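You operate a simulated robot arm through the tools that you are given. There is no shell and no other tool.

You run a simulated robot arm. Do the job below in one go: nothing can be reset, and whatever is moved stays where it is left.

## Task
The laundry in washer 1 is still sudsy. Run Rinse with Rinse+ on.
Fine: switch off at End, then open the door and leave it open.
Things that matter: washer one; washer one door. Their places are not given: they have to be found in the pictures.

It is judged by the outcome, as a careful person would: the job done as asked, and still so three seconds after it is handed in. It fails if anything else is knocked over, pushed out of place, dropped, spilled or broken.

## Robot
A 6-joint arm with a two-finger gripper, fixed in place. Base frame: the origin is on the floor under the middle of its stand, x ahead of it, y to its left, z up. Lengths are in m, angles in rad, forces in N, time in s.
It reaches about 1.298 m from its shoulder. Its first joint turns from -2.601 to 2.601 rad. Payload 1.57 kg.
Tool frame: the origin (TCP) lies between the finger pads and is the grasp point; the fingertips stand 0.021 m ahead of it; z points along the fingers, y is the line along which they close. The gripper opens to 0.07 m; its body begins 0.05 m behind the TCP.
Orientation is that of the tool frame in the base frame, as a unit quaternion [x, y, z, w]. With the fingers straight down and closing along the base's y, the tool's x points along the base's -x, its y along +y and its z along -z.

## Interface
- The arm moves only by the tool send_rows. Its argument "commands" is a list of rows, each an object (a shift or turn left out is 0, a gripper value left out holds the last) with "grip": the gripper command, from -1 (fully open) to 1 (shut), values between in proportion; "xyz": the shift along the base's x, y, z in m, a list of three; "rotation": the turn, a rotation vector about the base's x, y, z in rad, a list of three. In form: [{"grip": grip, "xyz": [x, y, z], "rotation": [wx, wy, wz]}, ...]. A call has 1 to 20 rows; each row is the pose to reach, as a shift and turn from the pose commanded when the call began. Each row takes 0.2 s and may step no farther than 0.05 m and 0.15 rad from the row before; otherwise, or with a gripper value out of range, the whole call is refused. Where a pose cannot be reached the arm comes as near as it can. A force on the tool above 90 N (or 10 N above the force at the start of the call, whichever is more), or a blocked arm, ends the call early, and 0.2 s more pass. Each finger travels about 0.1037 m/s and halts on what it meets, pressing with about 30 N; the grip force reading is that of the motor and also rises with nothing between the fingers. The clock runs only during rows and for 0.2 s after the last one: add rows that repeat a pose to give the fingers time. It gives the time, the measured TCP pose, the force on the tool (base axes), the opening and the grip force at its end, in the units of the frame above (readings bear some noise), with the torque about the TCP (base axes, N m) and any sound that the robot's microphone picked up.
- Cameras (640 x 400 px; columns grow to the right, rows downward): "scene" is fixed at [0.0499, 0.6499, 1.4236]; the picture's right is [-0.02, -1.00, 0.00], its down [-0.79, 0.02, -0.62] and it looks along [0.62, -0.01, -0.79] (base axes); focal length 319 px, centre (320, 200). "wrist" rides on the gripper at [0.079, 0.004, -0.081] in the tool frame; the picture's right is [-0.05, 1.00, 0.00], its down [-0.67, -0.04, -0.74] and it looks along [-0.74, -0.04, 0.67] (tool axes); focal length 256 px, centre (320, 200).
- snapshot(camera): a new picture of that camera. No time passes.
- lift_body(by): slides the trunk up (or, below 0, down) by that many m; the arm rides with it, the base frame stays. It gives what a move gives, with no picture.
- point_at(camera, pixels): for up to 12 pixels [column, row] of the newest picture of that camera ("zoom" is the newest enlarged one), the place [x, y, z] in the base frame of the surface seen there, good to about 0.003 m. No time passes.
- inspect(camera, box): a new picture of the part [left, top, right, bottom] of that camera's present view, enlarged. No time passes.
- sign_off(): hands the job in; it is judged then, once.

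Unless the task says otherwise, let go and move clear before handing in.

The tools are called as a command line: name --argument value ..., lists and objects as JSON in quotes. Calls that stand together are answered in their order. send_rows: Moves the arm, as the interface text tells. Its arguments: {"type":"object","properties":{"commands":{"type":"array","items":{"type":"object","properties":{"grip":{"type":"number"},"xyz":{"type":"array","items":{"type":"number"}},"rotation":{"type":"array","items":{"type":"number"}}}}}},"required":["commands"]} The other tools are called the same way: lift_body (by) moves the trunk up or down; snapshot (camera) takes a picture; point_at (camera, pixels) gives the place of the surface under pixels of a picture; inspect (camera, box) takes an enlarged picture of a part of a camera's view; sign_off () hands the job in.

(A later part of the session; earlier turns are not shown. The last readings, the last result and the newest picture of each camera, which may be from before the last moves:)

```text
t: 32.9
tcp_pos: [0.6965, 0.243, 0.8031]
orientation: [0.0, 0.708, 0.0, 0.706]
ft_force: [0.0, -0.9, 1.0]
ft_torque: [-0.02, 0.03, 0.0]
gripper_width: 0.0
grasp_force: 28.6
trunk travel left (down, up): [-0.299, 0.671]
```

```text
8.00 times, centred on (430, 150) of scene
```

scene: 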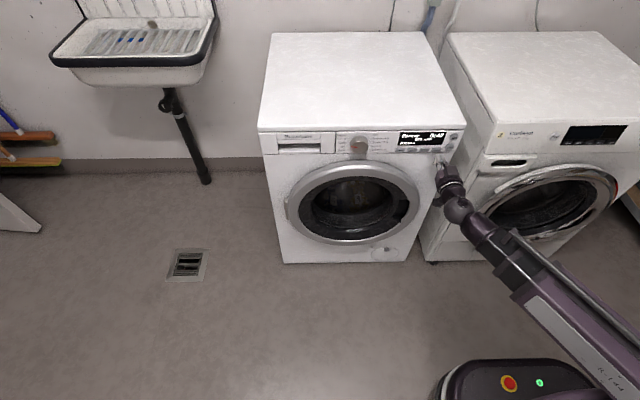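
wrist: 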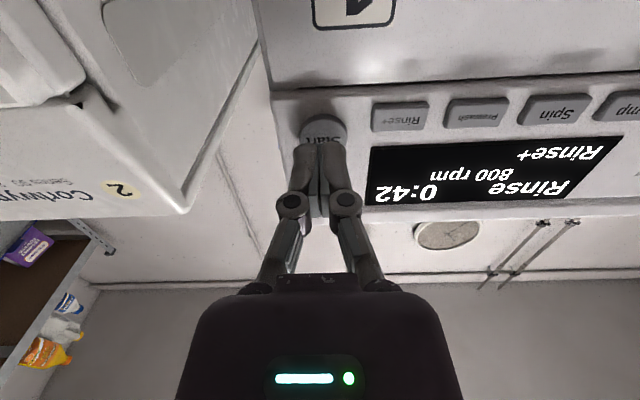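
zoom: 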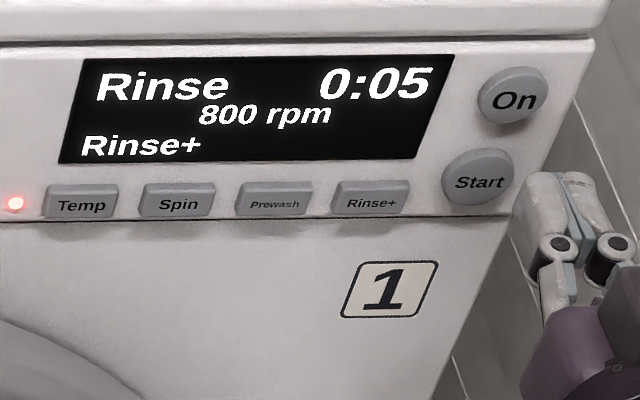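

The display is at 0:05, so about one more second remains. I'll wait another 1.6 s and check for "End" and any sound.

send_rows --commands '[{"grip": 1}, {"grip": 1}, {"grip": 1}, {"grip": 1}, {"grip": 1}, {"grip": 1}, {"grip": 1}]'

inspect --camera "scene" --box '[390, 125, 470, 175]'

```text
t: 34.5
tcp_pos: [0.6961, 0.2437, 0.8046]
orientation: [0.001, 0.709, -0.001, 0.706]
ft_force: [1.0, 0.2, -0.2]
ft_torque: [0.01, 0.03, -0.02]
gripper_width: 0.0001
grasp_force: 28.5
trunk travel left (down, up): [-0.299, 0.671]
```

```text
8.00 times, centred on (430, 150) of scene
```

zoom: 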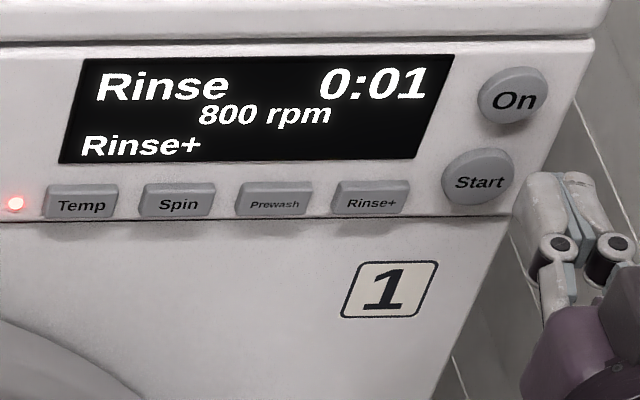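

The display shows 0:01 and is still running. I'll wait a bit longer.

send_rows --commands '[{"grip": 1}, {"grip": 1}, {"grip": 1}, {"grip": 1}, {"grip": 1}]'

inspect --camera "scene" --box '[390, 125, 470, 175]'

```text
t: 35.7
tcp_pos: [0.6974, 0.2436, 0.8027]
orientation: [0.001, 0.708, -0.001, 0.706]
ft_force: [-0.3, 0.1, -0.2]
ft_torque: [0.0, -0.01, -0.01]
gripper_width: 0.0002
grasp_force: 28.6
trunk travel left (down, up): [-0.299, 0.671]
```

```text
8.00 times, centred on (430, 150) of scene
```

zoom: 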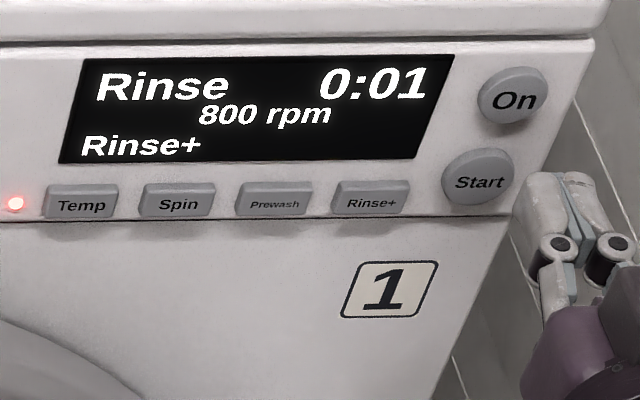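

Still 0:01, so the finish takes a little while (perhaps the drum running down). I'll keep waiting.

send_rows --commands '[{"grip": 1}, {"grip": 1}, {"grip": 1}, {"grip": 1}, {"grip": 1}, {"grip": 1}, {"grip": 1}, {"grip": 1}, {"grip": 1}, {"grip": 1}]'

inspect --camera "scene" --box '[390, 125, 470, 175]'

```text
t: 37.9
tcp_pos: [0.6964, 0.2439, 0.8032]
orientation: [0.001, 0.709, -0.001, 0.705]
ft_force: [-0.2, -0.9, 0.1]
ft_torque: [0.02, -0.01, -0.02]
gripper_width: 0.0
grasp_force: 28.4
trunk travel left (down, up): [-0.299, 0.671]
```

```text
8.00 times, centred on (430, 150) of scene
```

zoom: 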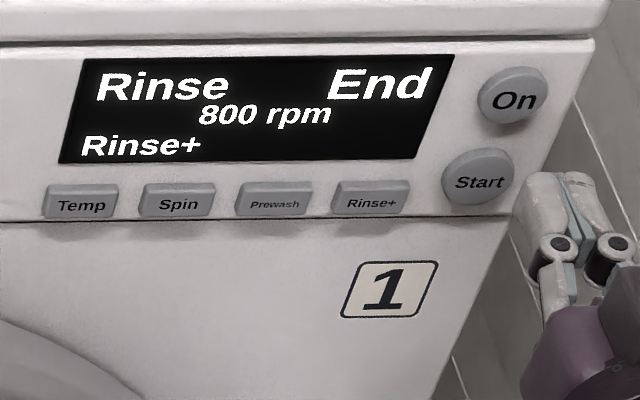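

The display says "End" and the red lamp is off. Now I'll press On (y 0.2435, z 0.803) to switch off, and back away.

send_rows --commands '[{"grip": 1, "xyz": [0.02, 0, 0]}, {"xyz": [0.034, 0, 0]}, {"xyz": [0.042, 0, 0]}, {"xyz": [0.046, 0, 0]}, {"xyz": [0.0485, 0, 0]}, {"xyz": [0.04, 0, 0]}, {"xyz": [0.01, 0, 0]}, {"xyz": [-0.03, 0, 0]}]'

inspect --camera "scene" --box '[390, 125, 470, 175]'

```text
t: 39.7
tcp_pos: [0.6661, 0.2436, 0.8031]
orientation: [0.001, 0.708, 0.0, 0.707]
ft_force: [0.7, -0.6, -0.9]
ft_torque: [0.02, -0.02, -0.02]
gripper_width: 0.0
grasp_force: 28.6
trunk travel left (down, up): [-0.299, 0.671]
heard: click
```

```text
8.00 times, centred on (430, 150) of scene
```

zoom: 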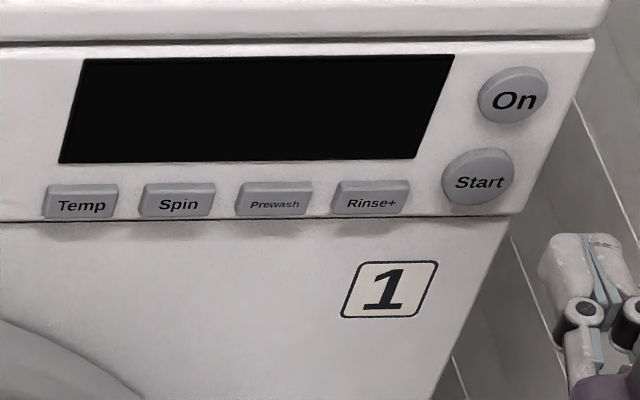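

The display is dark, so washer 1 is off. Next is the door: I'll back off, pitch the gripper 45° down (so the wrist camera looks straight ahead) and lower the trunk to view the grip recess near y≈0.32, z≈0.45.

send_rows --commands '[{"grip": 1, "xyz": [-0.02, 0.015, -0.024], "rotation": [0, 0.13, 0]}, {"xyz": [-0.04, 0.03, -0.047], "rotation": [0, 0.26, 0]}, {"xyz": [-0.06, 0.045, -0.07], "rotation": [0, 0.39, 0]}, {"xyz": [-0.07, 0.06, -0.091], "rotation": [0, 0.52, 0]}, {"xyz": [-0.08, 0.075, -0.111], "rotation": [0, 0.65, 0]}, {"xyz": [-0.09, 0.09, -0.13], "rotation": [0, 0.785, 0]}]'

lift_body --by -0.22

snapshot --camera "wrist"

snapshot --camera "scene"

```text
t: 41.1
tcp_pos: [0.576, 0.3345, 0.6715]
orientation: [-0.001, 0.925, 0.0, 0.381]
ft_force: [0.5, -0.1, -1.1]
ft_torque: [0.0, -0.01, -0.01]
gripper_width: 0.0
grasp_force: 28.1
out of reach, approached as far as the arm can: row 2, 3
trunk travel left (down, up): [-0.299, 0.671]
```

```text
t: 43.4
tcp_pos: [0.5762, 0.3337, 0.4534]
orientation: [0.0, 0.924, 0.0, 0.383]
ft_force: [0.9, -0.5, 0.4]
ft_torque: [-0.01, -0.01, 0.01]
gripper_width: 0.0002
grasp_force: 28.8
trunk travel left (down, up): [-0.079, 0.891]
```

```text
taken
```

wrist: 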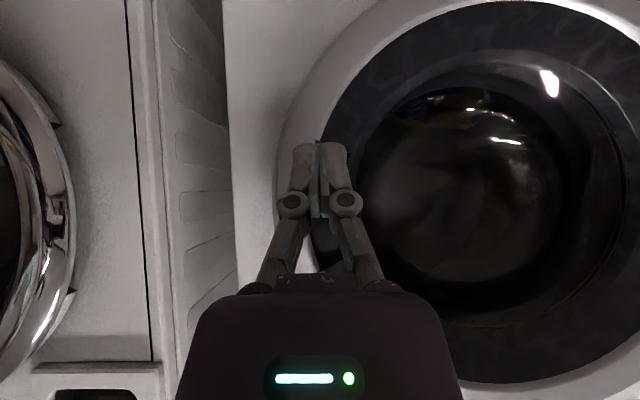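

```text
taken
```

scene: 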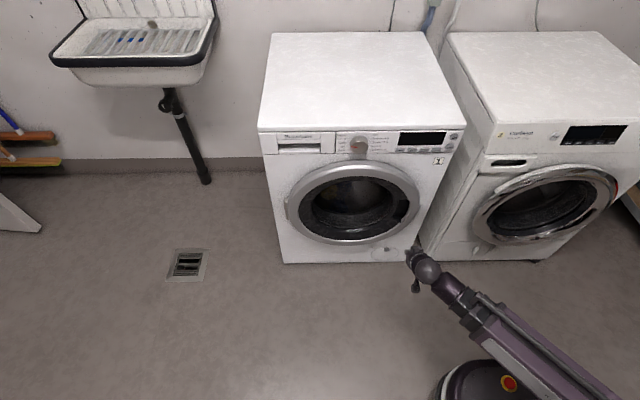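

The recess is hidden behind my gripper in the wrist view (near 325,220). I'll slide 0.17 m to +y so it shows to the left of the gripper.

send_rows --commands '[{"grip": 1, "xyz": [0, 0.045, 0]}, {"xyz": [0, 0.09, 0]}, {"xyz": [0, 0.13, 0]}, {"xyz": [0, 0.17, 0]}]'

snapshot --camera "wrist"

inspect --camera "wrist" --box '[0, 80, 256, 280]'

```text
t: 44.4
tcp_pos: [0.5767, 0.5037, 0.4521]
orientation: [0.001, 0.924, 0.0, 0.383]
ft_force: [0.4, -0.7, -0.4]
ft_torque: [0.01, 0.0, 0.03]
gripper_width: 0.0003
grasp_force: 28.5
trunk travel left (down, up): [-0.079, 0.891]
```

```text
taken
```

wrist: 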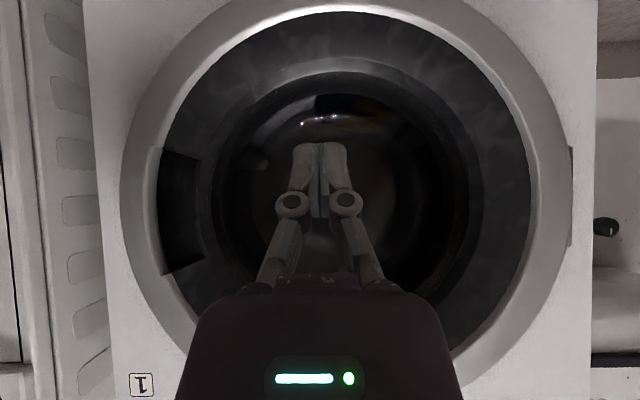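

```text
2.00 times, centred on (128, 180) of wrist
```

zoom: 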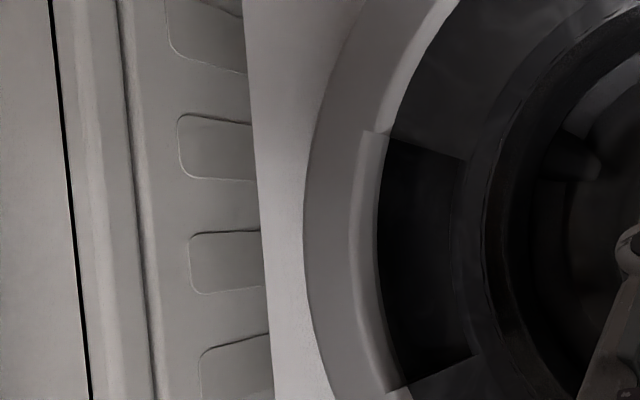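

Now the recess is clear: a dark pocket at zoom (380–470, 135–390) with a thinned ring lip beside it. I'll measure it.

point_at --camera "zoom" --pixels '[[420, 160], [420, 200], [420, 260], [440, 330], [385, 240], [371, 240], [360, 240], [335, 240], [310, 235], [290, 240], [450, 250], [475, 250]]'

point_at --camera "wrist" --pixels '[[160, 210], [165, 180], [175, 210], [185, 210], [195, 210], [205, 210], [150, 210], [140, 210], [126, 210], [190, 260], [175, 160], [570, 200]]'

```text
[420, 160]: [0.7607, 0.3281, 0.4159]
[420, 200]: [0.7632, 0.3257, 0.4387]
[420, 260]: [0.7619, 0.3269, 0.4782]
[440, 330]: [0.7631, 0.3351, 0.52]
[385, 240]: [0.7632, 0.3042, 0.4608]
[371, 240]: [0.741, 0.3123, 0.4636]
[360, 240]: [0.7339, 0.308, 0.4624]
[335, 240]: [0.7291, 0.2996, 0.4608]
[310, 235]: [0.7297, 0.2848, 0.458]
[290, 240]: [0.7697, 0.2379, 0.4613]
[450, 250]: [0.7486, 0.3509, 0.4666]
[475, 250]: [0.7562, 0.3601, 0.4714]
```

```text
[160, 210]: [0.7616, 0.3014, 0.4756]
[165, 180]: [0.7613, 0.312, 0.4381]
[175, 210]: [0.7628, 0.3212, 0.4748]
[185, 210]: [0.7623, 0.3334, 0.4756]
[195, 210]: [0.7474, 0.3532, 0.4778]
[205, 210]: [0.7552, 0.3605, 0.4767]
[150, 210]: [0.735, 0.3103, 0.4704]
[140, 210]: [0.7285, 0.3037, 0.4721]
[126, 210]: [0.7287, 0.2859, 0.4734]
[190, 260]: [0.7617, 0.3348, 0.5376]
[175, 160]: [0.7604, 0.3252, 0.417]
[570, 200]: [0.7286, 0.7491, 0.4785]
```

The recess floor is at x≈0.762, spans z 0.416–0.537 and y≈0.301–0.350, and runs behind the lip edge at y≈0.313, so there is an undercut to hook. I'll check finger thickness, the hinge and the ring edges before planning the pull.

point_at --camera "wrist" --pixels '[[295, 152], [345, 152], [320, 148], [571, 170], [571, 230], [566, 120], [566, 270], [124, 190], [560, 200], [550, 200], [590, 200], [345, 8]]'

inspect --camera "wrist" --box '[500, 120, 628, 280]'

inspect --camera "wrist" --box '[100, 130, 228, 290]'

inspect --camera "scene" --box '[275, 180, 325, 240]'

```text
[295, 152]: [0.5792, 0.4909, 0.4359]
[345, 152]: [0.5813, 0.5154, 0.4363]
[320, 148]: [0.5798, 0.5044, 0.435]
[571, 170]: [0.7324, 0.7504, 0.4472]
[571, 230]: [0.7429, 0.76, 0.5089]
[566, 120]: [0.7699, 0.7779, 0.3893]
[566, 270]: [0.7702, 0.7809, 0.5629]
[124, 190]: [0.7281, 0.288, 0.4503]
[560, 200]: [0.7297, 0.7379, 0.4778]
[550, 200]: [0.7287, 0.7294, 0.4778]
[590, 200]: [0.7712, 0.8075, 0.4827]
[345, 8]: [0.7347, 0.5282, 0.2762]
```

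```text
2.50 times, centred on (564, 200) of wrist
```

zoom: 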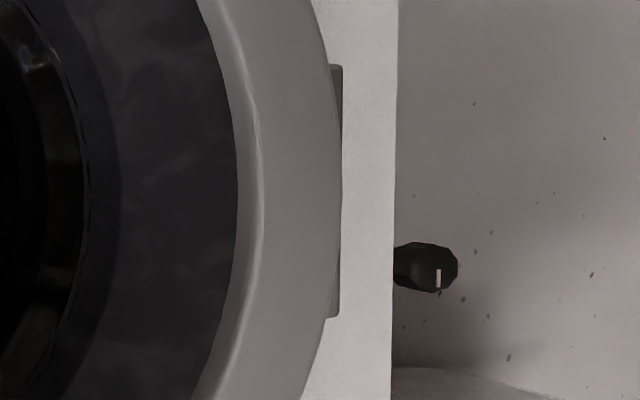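

```text
2.50 times, centred on (164, 210) of wrist
```

zoom: 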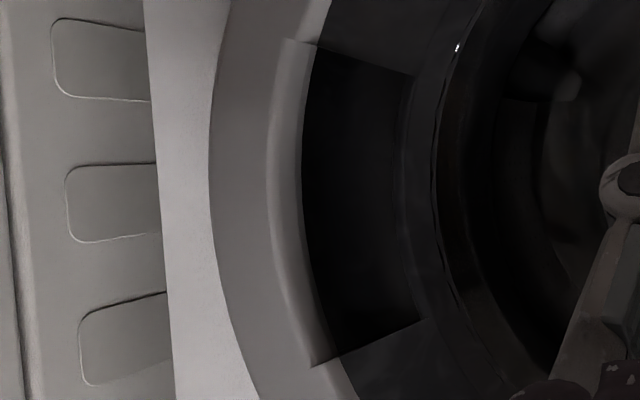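

```text
6.67 times, centred on (300, 210) of scene
```

zoom: 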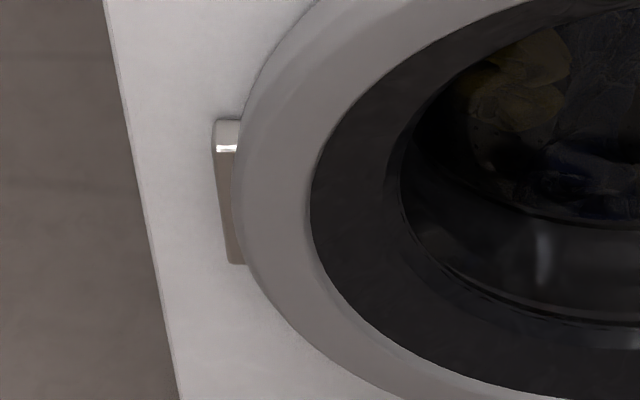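

The hinge is at about (0.755, 0.757), the ring centre is near z≈0.505, and each finger is about 12.5 mm thick. Plan: gripper level at z≈0.508 and yawed about −35°, one finger hooked under the lip and the other outside the ring. First I'll level it and come down.

send_rows --commands '[{"grip": 1, "xyz": [0, -0.02, 0.02], "rotation": [0, -0.13, 0]}, {"xyz": [0, -0.04, 0.04], "rotation": [0, -0.26, 0]}, {"xyz": [0, -0.06, 0.061], "rotation": [0, -0.39, 0]}, {"xyz": [0, -0.08, 0.084], "rotation": [0, -0.52, 0]}, {"xyz": [0, -0.1, 0.107], "rotation": [0, -0.65, 0]}, {"xyz": [0, -0.11, 0.131], "rotation": [0, -0.785, 0]}]'

lift_body --by -0.075

send_rows --commands '[{"grip": -0.43, "xyz": [0.01, 0, 0], "rotation": [0, 0, -0.13]}, {"xyz": [0.02, -0.01, 0], "rotation": [0, 0, -0.26]}, {"xyz": [0.03, -0.015, 0], "rotation": [0, 0, -0.39]}, {"xyz": [0.03, -0.02, 0], "rotation": [0, 0, -0.5]}, {"xyz": [0.03, -0.02, 0], "rotation": [0, 0, -0.611]}]'

snapshot --camera "wrist"

snapshot --camera "scene"

```text
t: 45.8
tcp_pos: [0.5765, 0.3942, 0.5844]
orientation: [0.001, 0.707, -0.001, 0.707]
ft_force: [-0.1, -0.8, 0.3]
ft_torque: [0.01, 0.03, -0.01]
gripper_width: 0.0001
grasp_force: 28.4
trunk travel left (down, up): [-0.079, 0.891]
```

```text
t: 46.9
tcp_pos: [0.5768, 0.393, 0.5086]
orientation: [0.001, 0.707, -0.001, 0.707]
ft_force: [0.0, 0.0, 0.5]
ft_torque: [0.02, -0.04, 0.02]
gripper_width: 0.0
grasp_force: 28.3
trunk travel left (down, up): [-0.004, 0.966]
```

```text
t: 48.1
tcp_pos: [0.6072, 0.3741, 0.5088]
orientation: [0.214, 0.675, -0.214, 0.673]
ft_force: [-0.4, -0.2, -0.3]
ft_torque: [0.01, 0.01, 0.01]
gripper_width: 0.0497
grasp_force: 0.0
trunk travel left (down, up): [-0.004, 0.966]
```

```text
taken
```

wrist: 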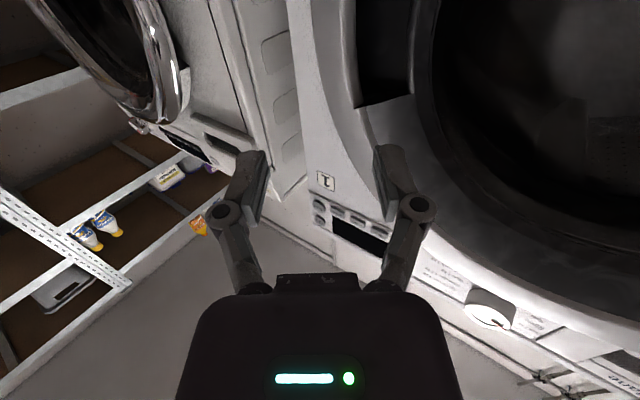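

```text
taken
```

scene: 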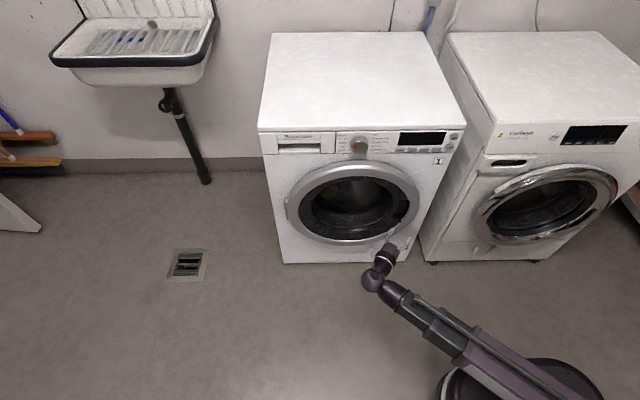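

The gripper is level at z=0.509, yawed −35° and open 50 mm. I'll move onto the insertion line and approach to about 3 cm short of the final point, then look.

send_rows --commands '[{"grip": -0.43, "xyz": [0.0304, -0.005, 0]}, {"xyz": [0.06, -0.0253, 0]}, {"xyz": [0.0879, -0.0451, 0]}]'

snapshot --camera "wrist"

inspect --camera "scene" --box '[370, 170, 450, 230]'

```text
t: 48.9
tcp_pos: [0.6945, 0.3296, 0.5087]
orientation: [0.213, 0.674, -0.213, 0.674]
ft_force: [0.1, -0.3, 0.6]
ft_torque: [-0.03, -0.01, 0.02]
gripper_width: 0.0498
grasp_force: 0.1
trunk travel left (down, up): [-0.004, 0.966]
```

```text
taken
```

wrist: 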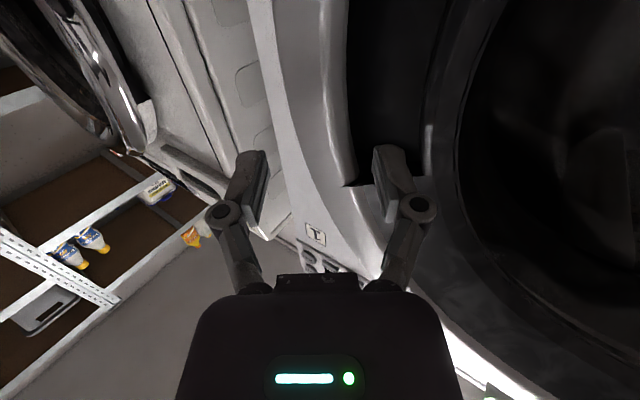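

```text
6.67 times, centred on (410, 200) of scene
```

zoom: 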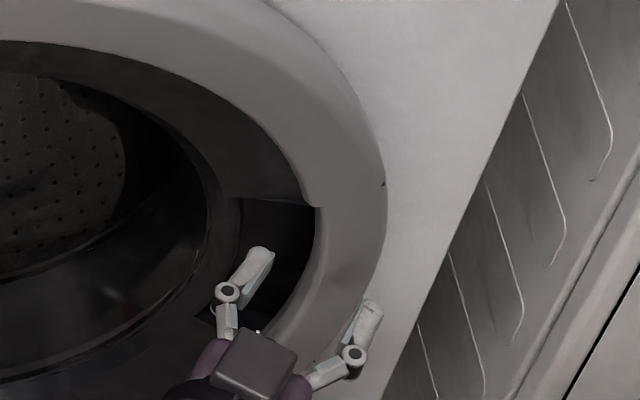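

The inner finger (zoom 250,265) is heading into the recess and the outer finger (365,320) is outside the ring. I'll check the recess's upper edge against the finger height before inserting.

point_at --camera "zoom" --pixels '[[275, 197], [275, 206], [290, 225], [255, 250], [270, 255], [318, 215], [330, 230], [375, 305], [310, 250], [245, 225]]'

point_at --camera "wrist" --pixels '[[360, 185], [352, 182], [347, 120], [340, 150], [280, 150], [400, 140], [415, 176], [380, 130]]'

```text
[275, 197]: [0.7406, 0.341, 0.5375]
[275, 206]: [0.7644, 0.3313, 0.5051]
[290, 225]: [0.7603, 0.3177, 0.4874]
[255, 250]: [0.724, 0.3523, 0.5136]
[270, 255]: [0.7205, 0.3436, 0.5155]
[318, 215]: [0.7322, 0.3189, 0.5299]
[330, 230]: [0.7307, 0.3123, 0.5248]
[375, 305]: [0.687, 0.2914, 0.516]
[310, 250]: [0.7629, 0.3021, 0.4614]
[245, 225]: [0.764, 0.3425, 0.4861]
```

```text
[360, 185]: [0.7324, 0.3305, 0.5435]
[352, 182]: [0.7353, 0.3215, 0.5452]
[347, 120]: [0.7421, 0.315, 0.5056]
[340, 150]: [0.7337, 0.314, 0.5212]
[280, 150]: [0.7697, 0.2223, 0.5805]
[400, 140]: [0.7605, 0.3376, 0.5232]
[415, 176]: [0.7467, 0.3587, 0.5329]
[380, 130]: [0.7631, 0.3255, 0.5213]
```

There is room: the recess top is at z≈0.54 and the finger top at about 0.516. I'll slide in the last 3 cm in small steps.

send_rows --commands '[{"grip": -0.43, "xyz": [0.0082, -0.0058, 0]}, {"xyz": [0.0164, -0.0115, 0]}, {"xyz": [0.0248, -0.0175, 0]}]'

snapshot --camera "wrist"

inspect --camera "scene" --box '[370, 170, 450, 230]'

```text
t: 49.7
tcp_pos: [0.7181, 0.311, 0.5074]
orientation: [0.213, 0.675, -0.213, 0.674]
ft_force: [0.2, 0.3, 0.3]
ft_torque: [0.0, -0.01, -0.05]
gripper_width: 0.05
grasp_force: 0.0
trunk travel left (down, up): [-0.004, 0.966]
```

```text
taken
```

wrist: 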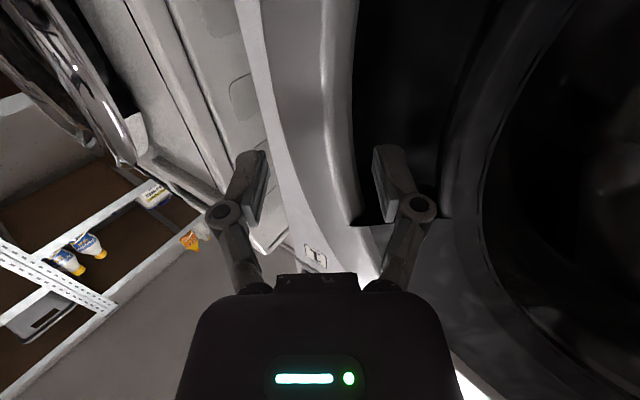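

```text
6.67 times, centred on (410, 200) of scene
```

zoom: 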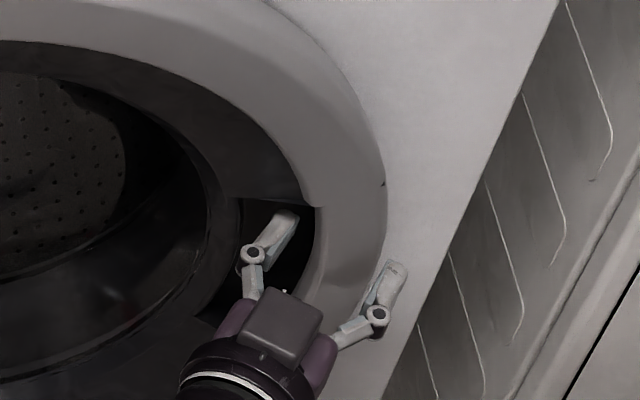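

The inner finger is in the recess and the outer one lies beside the ring, with no contact force. I'll close to clamp the lip.

send_rows --commands '[{"grip": 0.8}, {"grip": 0.8}, {"grip": 0.8}, {"grip": 0.8}]'

snapshot --camera "wrist"

inspect --camera "scene" --box '[370, 170, 450, 230]'

```text
t: 50.7
tcp_pos: [0.7191, 0.3138, 0.5092]
orientation: [0.209, 0.676, -0.21, 0.675]
ft_force: [0.5, 37.7, 3.2]
ft_torque: [-0.28, -0.23, 0.99]
gripper_width: 0.0318
grasp_force: 19.0
trunk travel left (down, up): [-0.004, 0.966]
```

```text
taken
```

wrist: 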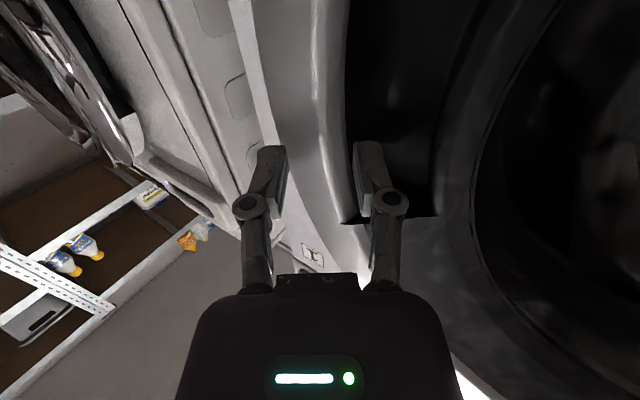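

```text
6.67 times, centred on (410, 200) of scene
```

zoom: 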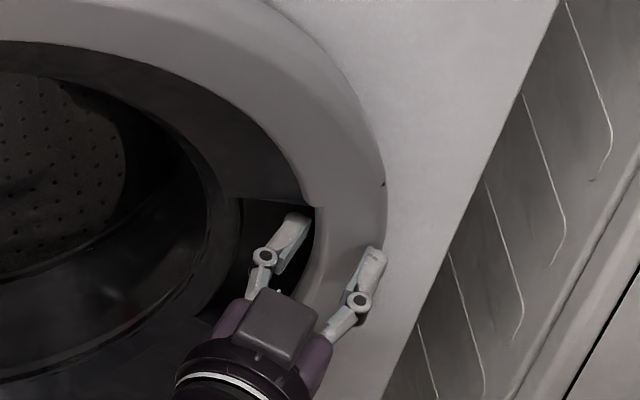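

Clamped at 31.8 mm with a y load of about 38 N, so I'll ease +2 mm in y and start pulling along the hinge arc to about 0.1 rad.

send_rows --commands '[{"grip": 1, "xyz": [-0.005, 0.002, 0], "rotation": [0, 0, -0.012]}, {"xyz": [-0.011, 0.003, 0], "rotation": [0, 0, -0.025]}, {"xyz": [-0.022, 0.0045, 0], "rotation": [0, 0, -0.05]}, {"xyz": [-0.033, 0.006, 0], "rotation": [0, 0, -0.075]}, {"xyz": [-0.044, 0.008, 0], "rotation": [0, 0, -0.1]}]'

snapshot --camera "wrist"

inspect --camera "scene" --box '[270, 150, 450, 270]'

```text
t: 51.9
tcp_pos: [0.6766, 0.3242, 0.5072]
orientation: [0.24, 0.665, -0.241, 0.665]
ft_force: [8.5, 57.0, 3.3]
ft_torque: [-0.5, 0.42, 1.11]
gripper_width: 0.0234
grasp_force: 32.2
trunk travel left (down, up): [-0.004, 0.966]
```

```text
taken
```

wrist: 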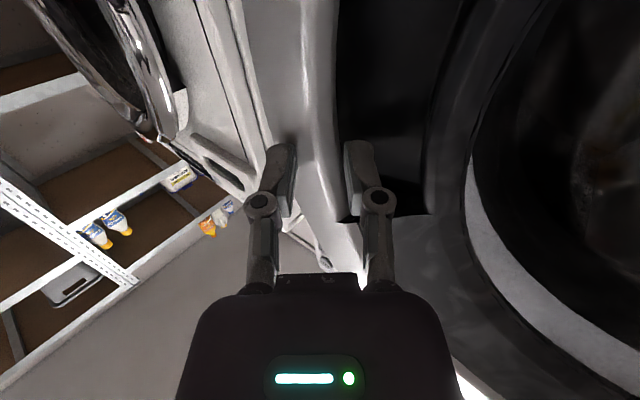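

```text
3.33 times, centred on (360, 210) of scene
```

zoom: 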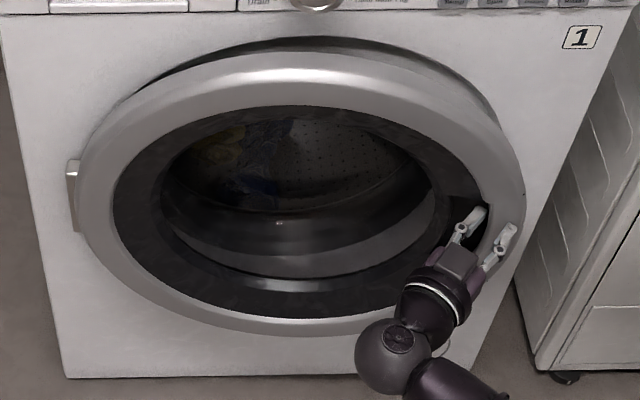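

The latch released and the door is about 0.1 rad open, but the y load is 57 N. I'll ease +4 mm in y while continuing along the arc to about 0.3 rad.

send_rows --commands '[{"grip": 1, "xyz": [-0.005, 0.003, 0], "rotation": [0, 0, -0.012]}, {"xyz": [-0.0109, 0.006, 0], "rotation": [0, 0, -0.025]}, {"xyz": [-0.0218, 0.0086, 0], "rotation": [0, 0, -0.05]}, {"xyz": [-0.0326, 0.0113, 0], "rotation": [0, 0, -0.075]}, {"xyz": [-0.0433, 0.0142, 0], "rotation": [0, 0, -0.1]}, {"xyz": [-0.0539, 0.0174, 0], "rotation": [0, 0, -0.125]}, {"xyz": [-0.0645, 0.0209, 0], "rotation": [0, 0, -0.15]}, {"xyz": [-0.0749, 0.0247, 0], "rotation": [0, 0, -0.175]}, {"xyz": [-0.0853, 0.0286, 0], "rotation": [0, 0, -0.2]}]'

snapshot --camera "wrist"

snapshot --camera "scene"

```text
t: 53.9
tcp_pos: [0.593, 0.3497, 0.5076]
orientation: [0.308, 0.637, -0.309, 0.636]
ft_force: [16.1, 43.7, -8.1]
ft_torque: [-0.15, 0.56, 0.81]
gripper_width: 0.0183
grasp_force: 32.3
trunk travel left (down, up): [-0.004, 0.966]
```

```text
taken
```

wrist: 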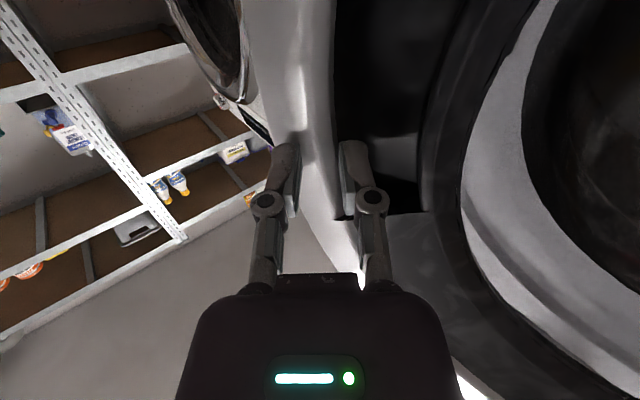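

```text
taken
```

scene: 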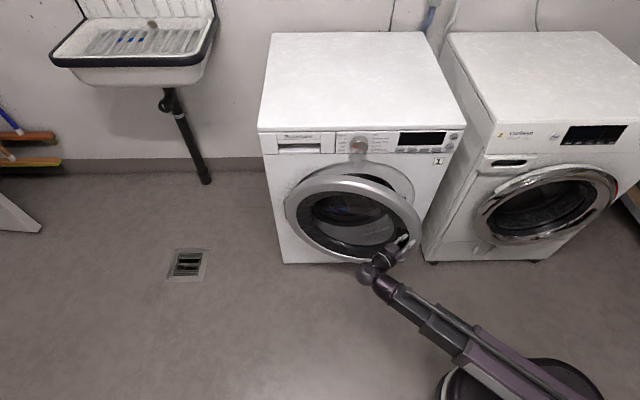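

The door is at roughly 0.3 rad with loads still moderate (44 N in y). I'll keep pulling along the arc to about 0.5 rad with little extra yaw and a bit more y relief.

send_rows --commands '[{"grip": 1, "xyz": [-0.0102, 0.0064, 0], "rotation": [0, 0, -0.015]}, {"xyz": [-0.0204, 0.0118, 0], "rotation": [0, 0, -0.03]}, {"xyz": [-0.0304, 0.0166, 0], "rotation": [0, 0, -0.045]}, {"xyz": [-0.0404, 0.0216, 0], "rotation": [0, 0, -0.06]}, {"xyz": [-0.0502, 0.027, 0], "rotation": [0, 0, -0.075]}, {"xyz": [-0.0598, 0.0324, 0], "rotation": [0, 0, -0.09]}, {"xyz": [-0.0693, 0.0382, 0], "rotation": [0, 0, -0.1]}, {"xyz": [-0.0787, 0.0441, 0], "rotation": [0, 0, -0.1]}]'

snapshot --camera "wrist"

snapshot --camera "scene"

```text
t: 55.7
tcp_pos: [0.5137, 0.394, 0.5076]
orientation: [0.339, 0.621, -0.34, 0.619]
ft_force: [25.1, 39.4, -6.6]
ft_torque: [-0.12, 0.52, 0.75]
gripper_width: 0.0068
grasp_force: 31.6
trunk travel left (down, up): [-0.004, 0.966]
```

```text
taken
```

wrist: 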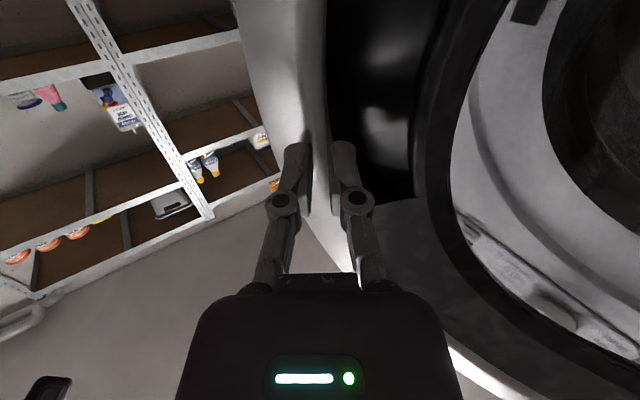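

```text
taken
```

scene: 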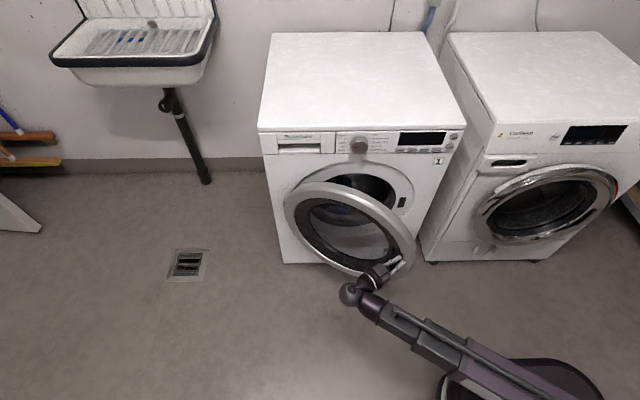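

The door is now about 0.5 rad open, but only 6.8 mm of lip is left in the grip, so I'll let go here. Next I'll go around the free edge and push the door wider from the inside, starting by easing the load, opening and backing out.

send_rows --commands '[{"grip": 1, "xyz": [0.003, 0.003, 0]}, {"grip": 0, "xyz": [0.003, 0.003, 0]}, {"grip": 0, "xyz": [0.003, 0.003, 0]}, {"grip": 0, "xyz": [0.003, 0.003, 0]}]'

snapshot --camera "wrist"

inspect --camera "scene" --box '[270, 170, 450, 290]'

```text
t: 56.7
tcp_pos: [0.5138, 0.3937, 0.5083]
orientation: [0.344, 0.618, -0.343, 0.618]
ft_force: [-0.5, 0.2, 0.5]
ft_torque: [0.01, 0.01, 0.01]
gripper_width: 0.0353
grasp_force: 0.0
trunk travel left (down, up): [-0.004, 0.966]
```

```text
taken
```

wrist: 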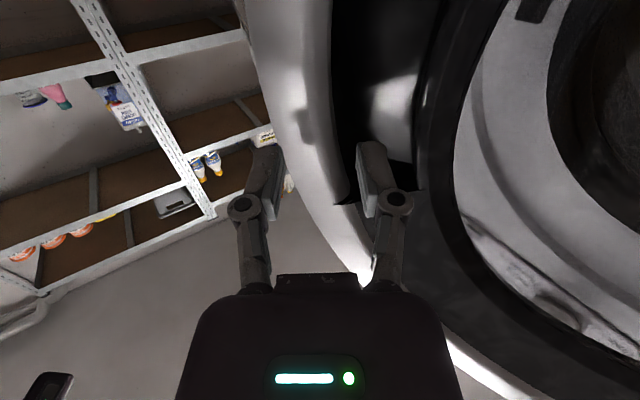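

```text
3.33 times, centred on (360, 230) of scene
```

zoom: 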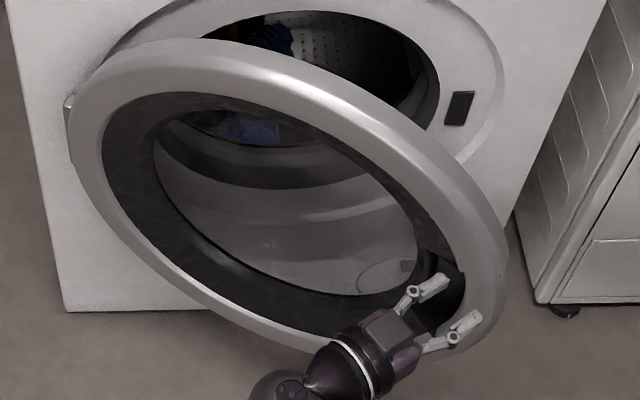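

The grip is released with zero force and the door stays put. I'll back out along the finger direction.

send_rows --commands '[{"grip": 0, "xyz": [-0.012, 0.017, 0]}, {"xyz": [-0.027, 0.034, 0]}, {"xyz": [-0.045, 0.05, 0]}, {"xyz": [-0.075, 0.055, 0]}, {"xyz": [-0.11, 0.055, 0]}]'

snapshot --camera "scene"

```text
t: 57.9
tcp_pos: [0.4764, 0.4139, 0.5088]
orientation: [0.325, 0.629, -0.324, 0.628]
ft_force: [-0.2, 0.5, -0.3]
ft_torque: [-0.01, 0.03, 0.0]
gripper_width: 0.0351
grasp_force: 0.0
out of reach, approached as far as the arm can: row 1, 2, 3, 4, 5
trunk travel left (down, up): [-0.004, 0.966]
```

```text
taken
```

scene: 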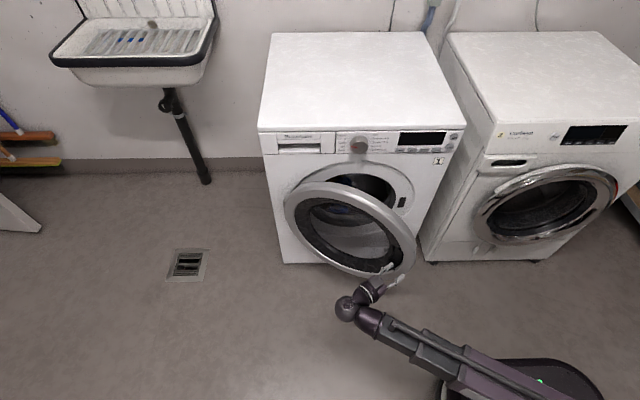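

Some rows hit a bend limit; the TCP is now (0.476, 0.414). I'll look closely to see whether the inner finger has cleared the recess.

inspect --camera "scene" --box '[330, 230, 430, 310]'

snapshot --camera "wrist"

point_at --camera "zoom" --pixels '[[385, 225], [450, 310], [500, 150], [480, 210], [380, 200], [270, 330], [530, 100], [420, 260]]'

```text
5.00 times, centred on (380, 270) of scene
```

zoom: 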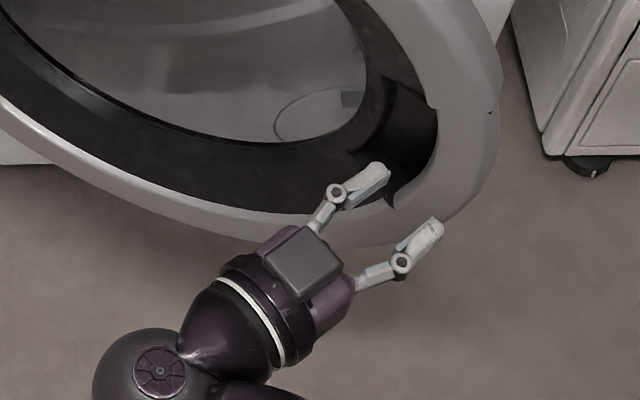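

```text
taken
```

wrist: 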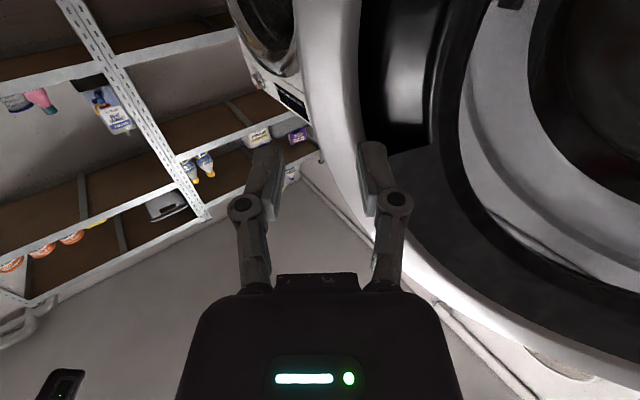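

```text
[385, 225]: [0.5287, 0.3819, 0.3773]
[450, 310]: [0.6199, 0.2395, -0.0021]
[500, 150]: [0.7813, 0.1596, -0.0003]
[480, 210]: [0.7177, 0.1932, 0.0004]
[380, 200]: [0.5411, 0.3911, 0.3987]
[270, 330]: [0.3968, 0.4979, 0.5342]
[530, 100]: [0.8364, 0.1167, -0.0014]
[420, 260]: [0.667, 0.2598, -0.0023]
```

The inner finger is clear of the recess (tip at zoom 375,180, in front of the ring). I'll back away toward the robot while yawing the gripper back toward straight ahead, and close the fingers.

send_rows --commands '[{"grip": 0, "xyz": [-0.025, 0, 0], "rotation": [0, 0, 0.07]}, {"grip": 1, "xyz": [-0.045, -0.005, 0], "rotation": [0, 0, 0.2]}, {"xyz": [-0.06, -0.015, 0], "rotation": [0, 0, 0.34]}, {"xyz": [-0.07, -0.03, 0], "rotation": [0, 0, 0.48]}, {"xyz": [-0.075, -0.05, 0], "rotation": [0, 0, 0.62]}, {"xyz": [-0.075, -0.07, 0], "rotation": [0, 0, 0.76]}]'

snapshot --camera "scene"

```text
t: 59.3
tcp_pos: [0.4321, 0.4103, 0.5083]
orientation: [0.068, 0.704, -0.068, 0.704]
ft_force: [-0.2, 0.0, 0.1]
ft_torque: [-0.01, 0.0, 0.0]
gripper_width: 0.0
grasp_force: 28.0
out of reach, approached as far as the arm can: row 5, 6
trunk travel left (down, up): [-0.004, 0.966]
```

```text
taken
```

scene: 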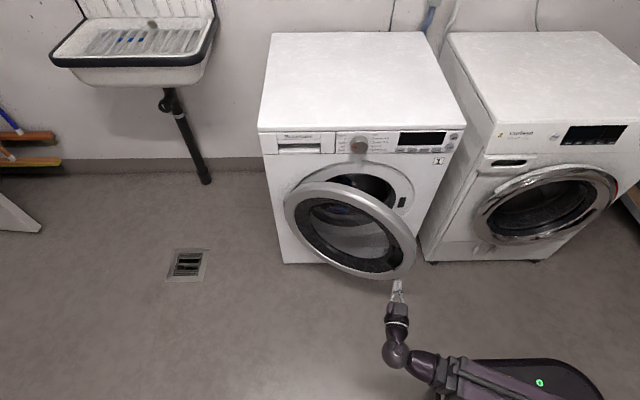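

The fingers are shut and the TCP is (0.432, 0.410) with yaw about −11°; the arm cannot retract its wrist closer than about 0.51 m from its axis. I'll swing around the door's free edge (near (0.50, 0.35)) with the gripper pointing right.

send_rows --commands '[{"grip": 1, "xyz": [-0.003, -0.026, 0], "rotation": [0, 0, -0.136]}, {"xyz": [-0.006, -0.052, 0], "rotation": [0, 0, -0.272]}, {"xyz": [-0.01, -0.079, 0], "rotation": [0, 0, -0.408]}, {"xyz": [-0.013, -0.105, 0], "rotation": [0, 0, -0.544]}, {"xyz": [-0.016, -0.131, 0], "rotation": [0, 0, -0.68]}]'

snapshot --camera "scene"

```text
t: 60.5
tcp_pos: [0.4163, 0.2768, 0.5086]
orientation: [0.3, 0.641, -0.299, 0.64]
ft_force: [0.1, -0.6, -1.0]
ft_torque: [0.01, 0.03, 0.01]
gripper_width: 0.0001
grasp_force: 28.5
trunk travel left (down, up): [-0.004, 0.966]
```

```text
taken
```

scene: 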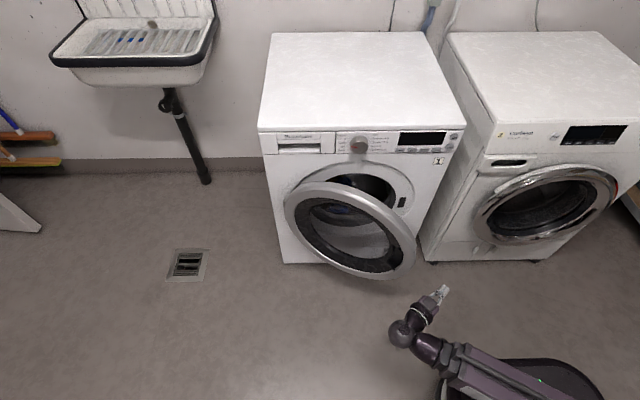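

The gripper is clear of the door, pointing right at (0.416, 0.277). I'll continue the swing past the free edge.

send_rows --commands '[{"grip": 1, "xyz": [0.021, -0.031, 0], "rotation": [0, 0, -0.06]}, {"xyz": [0.042, -0.062, 0], "rotation": [0, 0, -0.12]}, {"xyz": [0.062, -0.093, 0], "rotation": [0, 0, -0.175]}, {"xyz": [0.084, -0.122, 0], "rotation": [0, 0, -0.175]}, {"xyz": [0.105, -0.151, 0], "rotation": [0, 0, -0.175]}, {"xyz": [0.125, -0.18, 0], "rotation": [0, 0, -0.175]}]'

snapshot --camera "scene"

```text
t: 61.9
tcp_pos: [0.5517, 0.1046, 0.5092]
orientation: [0.354, 0.613, -0.354, 0.612]
ft_force: [0.9, 0.8, 0.0]
ft_torque: [-0.03, -0.01, -0.02]
gripper_width: 0.0
grasp_force: 29.0
out of reach, approached as far as the arm can: row 1, 2, 3, 4, 5, 6
trunk travel left (down, up): [-0.004, 0.966]
```

```text
taken
```

scene: 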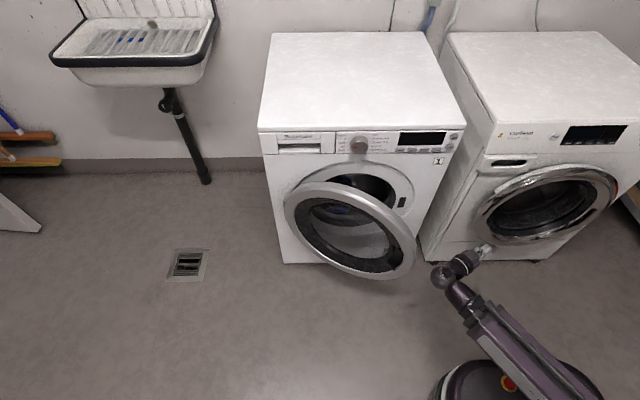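

I'm past the door edge at (0.552, 0.105). Now I'll swing the gripper around toward +y, keeping the wrist still enough that the tip stays at least 6 cm from the washer fronts; first half, then check.

send_rows --commands '[{"grip": 1, "xyz": [0.0355, 0.0108, 0], "rotation": [0, 0, 0.141]}, {"xyz": [0.0594, 0.0208, 0], "rotation": [0, 0, 0.282]}, {"xyz": [0.0803, 0.0328, 0], "rotation": [0, 0, 0.423]}, {"xyz": [0.098, 0.0478, 0], "rotation": [0, 0, 0.564]}, {"xyz": [0.1123, 0.0643, 0], "rotation": [0, 0, 0.705]}, {"xyz": [0.123, 0.082, 0], "rotation": [0, 0, 0.846]}, {"xyz": [0.1301, 0.0997, 0], "rotation": [0, 0, 0.987]}]'

snapshot --camera "scene"

```text
t: 63.5
tcp_pos: [0.6819, 0.2042, 0.5084]
orientation: [0.02, 0.707, -0.02, 0.706]
ft_force: [-0.1, -0.4, -0.5]
ft_torque: [0.0, 0.0, 0.02]
gripper_width: 0.0001
grasp_force: 28.7
trunk travel left (down, up): [-0.004, 0.966]
```

```text
taken
```

scene: 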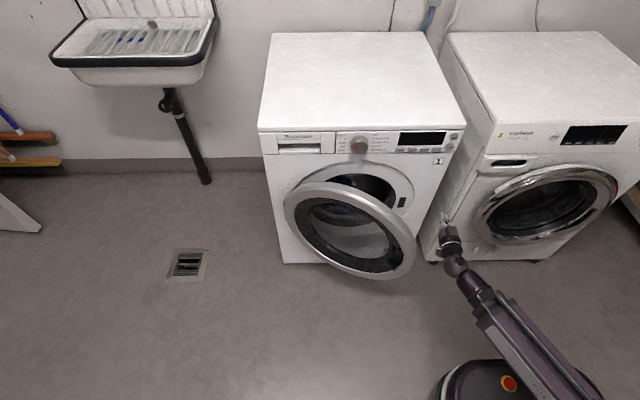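

The arm tracks well: TCP (0.682, 0.204), pointing ahead beside the door's free edge. I'll check the door edge position before turning in behind it.

point_at --camera "scene" --pixels '[[411, 250], [405, 268], [414, 240], [400, 230], [390, 215], [409, 260], [395, 222], [413, 255], [405, 225], [380, 272]]'

snapshot --camera "wrist"

```text
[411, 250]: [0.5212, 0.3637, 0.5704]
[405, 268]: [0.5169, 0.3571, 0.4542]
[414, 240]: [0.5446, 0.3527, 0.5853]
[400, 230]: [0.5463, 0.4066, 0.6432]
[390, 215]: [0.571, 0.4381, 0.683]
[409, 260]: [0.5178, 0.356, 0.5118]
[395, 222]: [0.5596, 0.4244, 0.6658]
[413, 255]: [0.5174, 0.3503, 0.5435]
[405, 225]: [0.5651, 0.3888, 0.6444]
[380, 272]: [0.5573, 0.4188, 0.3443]
```

```text
taken
```

wrist: 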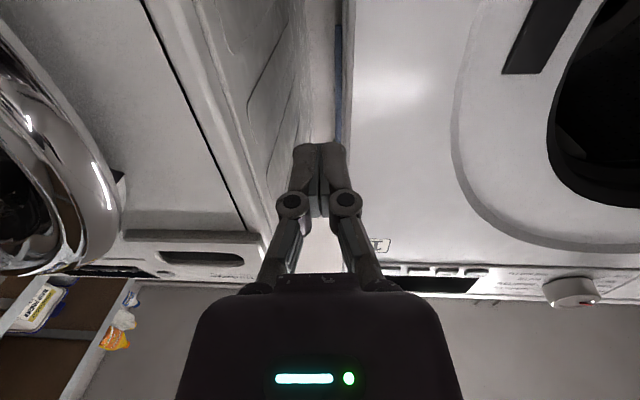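

The free edge is at about (0.518, 0.350), as expected. I'll finish turning in behind the door to yaw +45°.

send_rows --commands '[{"grip": 1, "xyz": [0.0031, 0.0182, 0], "rotation": [0, 0, 0.141]}, {"xyz": [0.0023, 0.0365, 0], "rotation": [0, 0, 0.282]}, {"xyz": [-0.0022, 0.0539, 0], "rotation": [0, 0, 0.423]}, {"xyz": [-0.01, 0.069, 0], "rotation": [0, 0, 0.564]}, {"xyz": [-0.0216, 0.0831, 0], "rotation": [0, 0, 0.705]}, {"xyz": [-0.036, 0.0948, 0], "rotation": [0, 0, 0.846]}]'

snapshot --camera "scene"

snapshot --camera "wrist"

```text
t: 64.9
tcp_pos: [0.6459, 0.2977, 0.5083]
orientation: [-0.272, 0.654, 0.271, 0.652]
ft_force: [-0.8, 0.5, 0.7]
ft_torque: [-0.01, 0.01, 0.01]
gripper_width: 0.0001
grasp_force: 28.5
trunk travel left (down, up): [-0.004, 0.966]
```

```text
taken
```

scene: 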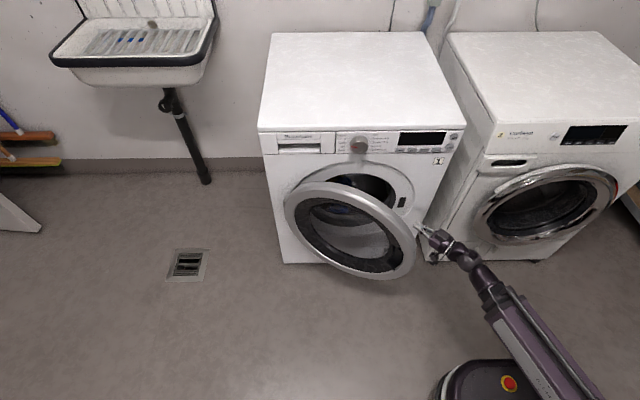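

```text
taken
```

wrist: 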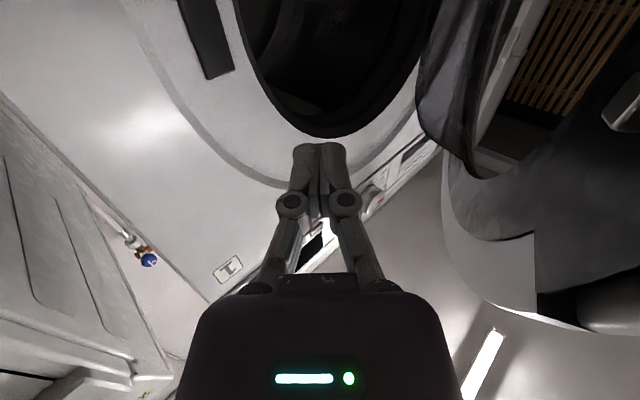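

I'm now inside the door at (0.646, 0.298), pointing 45° toward it. I'll turn on to about 85° and move to a standoff just behind the door's rim, ready to push it outward with the fingertips.

send_rows --commands '[{"grip": 1, "xyz": [-0.009, 0.007, 0], "rotation": [0, 0, 0.14]}, {"xyz": [-0.018, 0.014, 0], "rotation": [0, 0, 0.28]}, {"xyz": [-0.027, 0.021, 0], "rotation": [0, 0, 0.42]}, {"xyz": [-0.036, 0.028, 0], "rotation": [0, 0, 0.56]}, {"xyz": [-0.046, 0.032, 0], "rotation": [0, 0, 0.698]}]'

snapshot --camera "scene"

snapshot --camera "wrist"

```text
t: 66.1
tcp_pos: [0.5986, 0.3323, 0.509]
orientation: [-0.479, 0.522, 0.477, 0.52]
ft_force: [0.3, 0.0, -1.2]
ft_torque: [0.03, 0.03, -0.04]
gripper_width: 0.0
grasp_force: 28.8
trunk travel left (down, up): [-0.004, 0.966]
```

```text
taken
```

scene: 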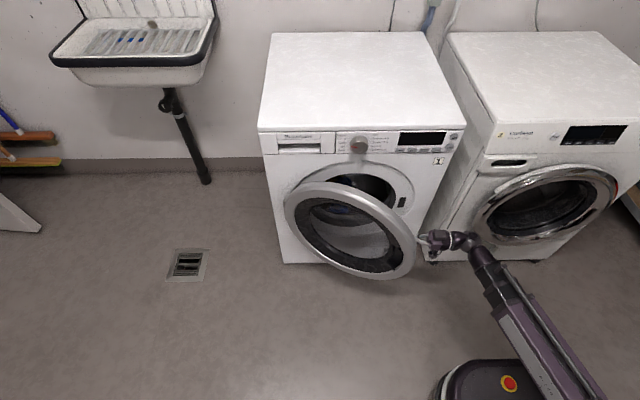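

```text
taken
```

wrist: 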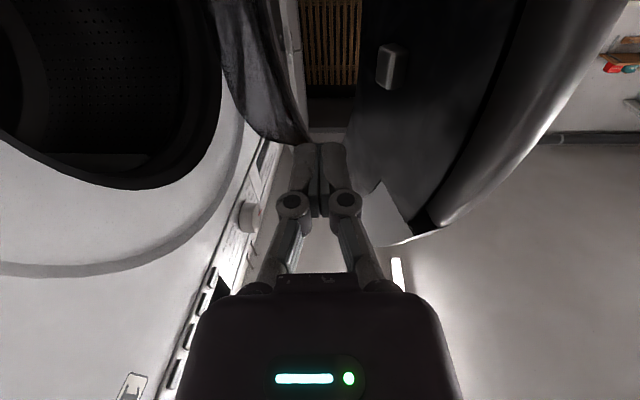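

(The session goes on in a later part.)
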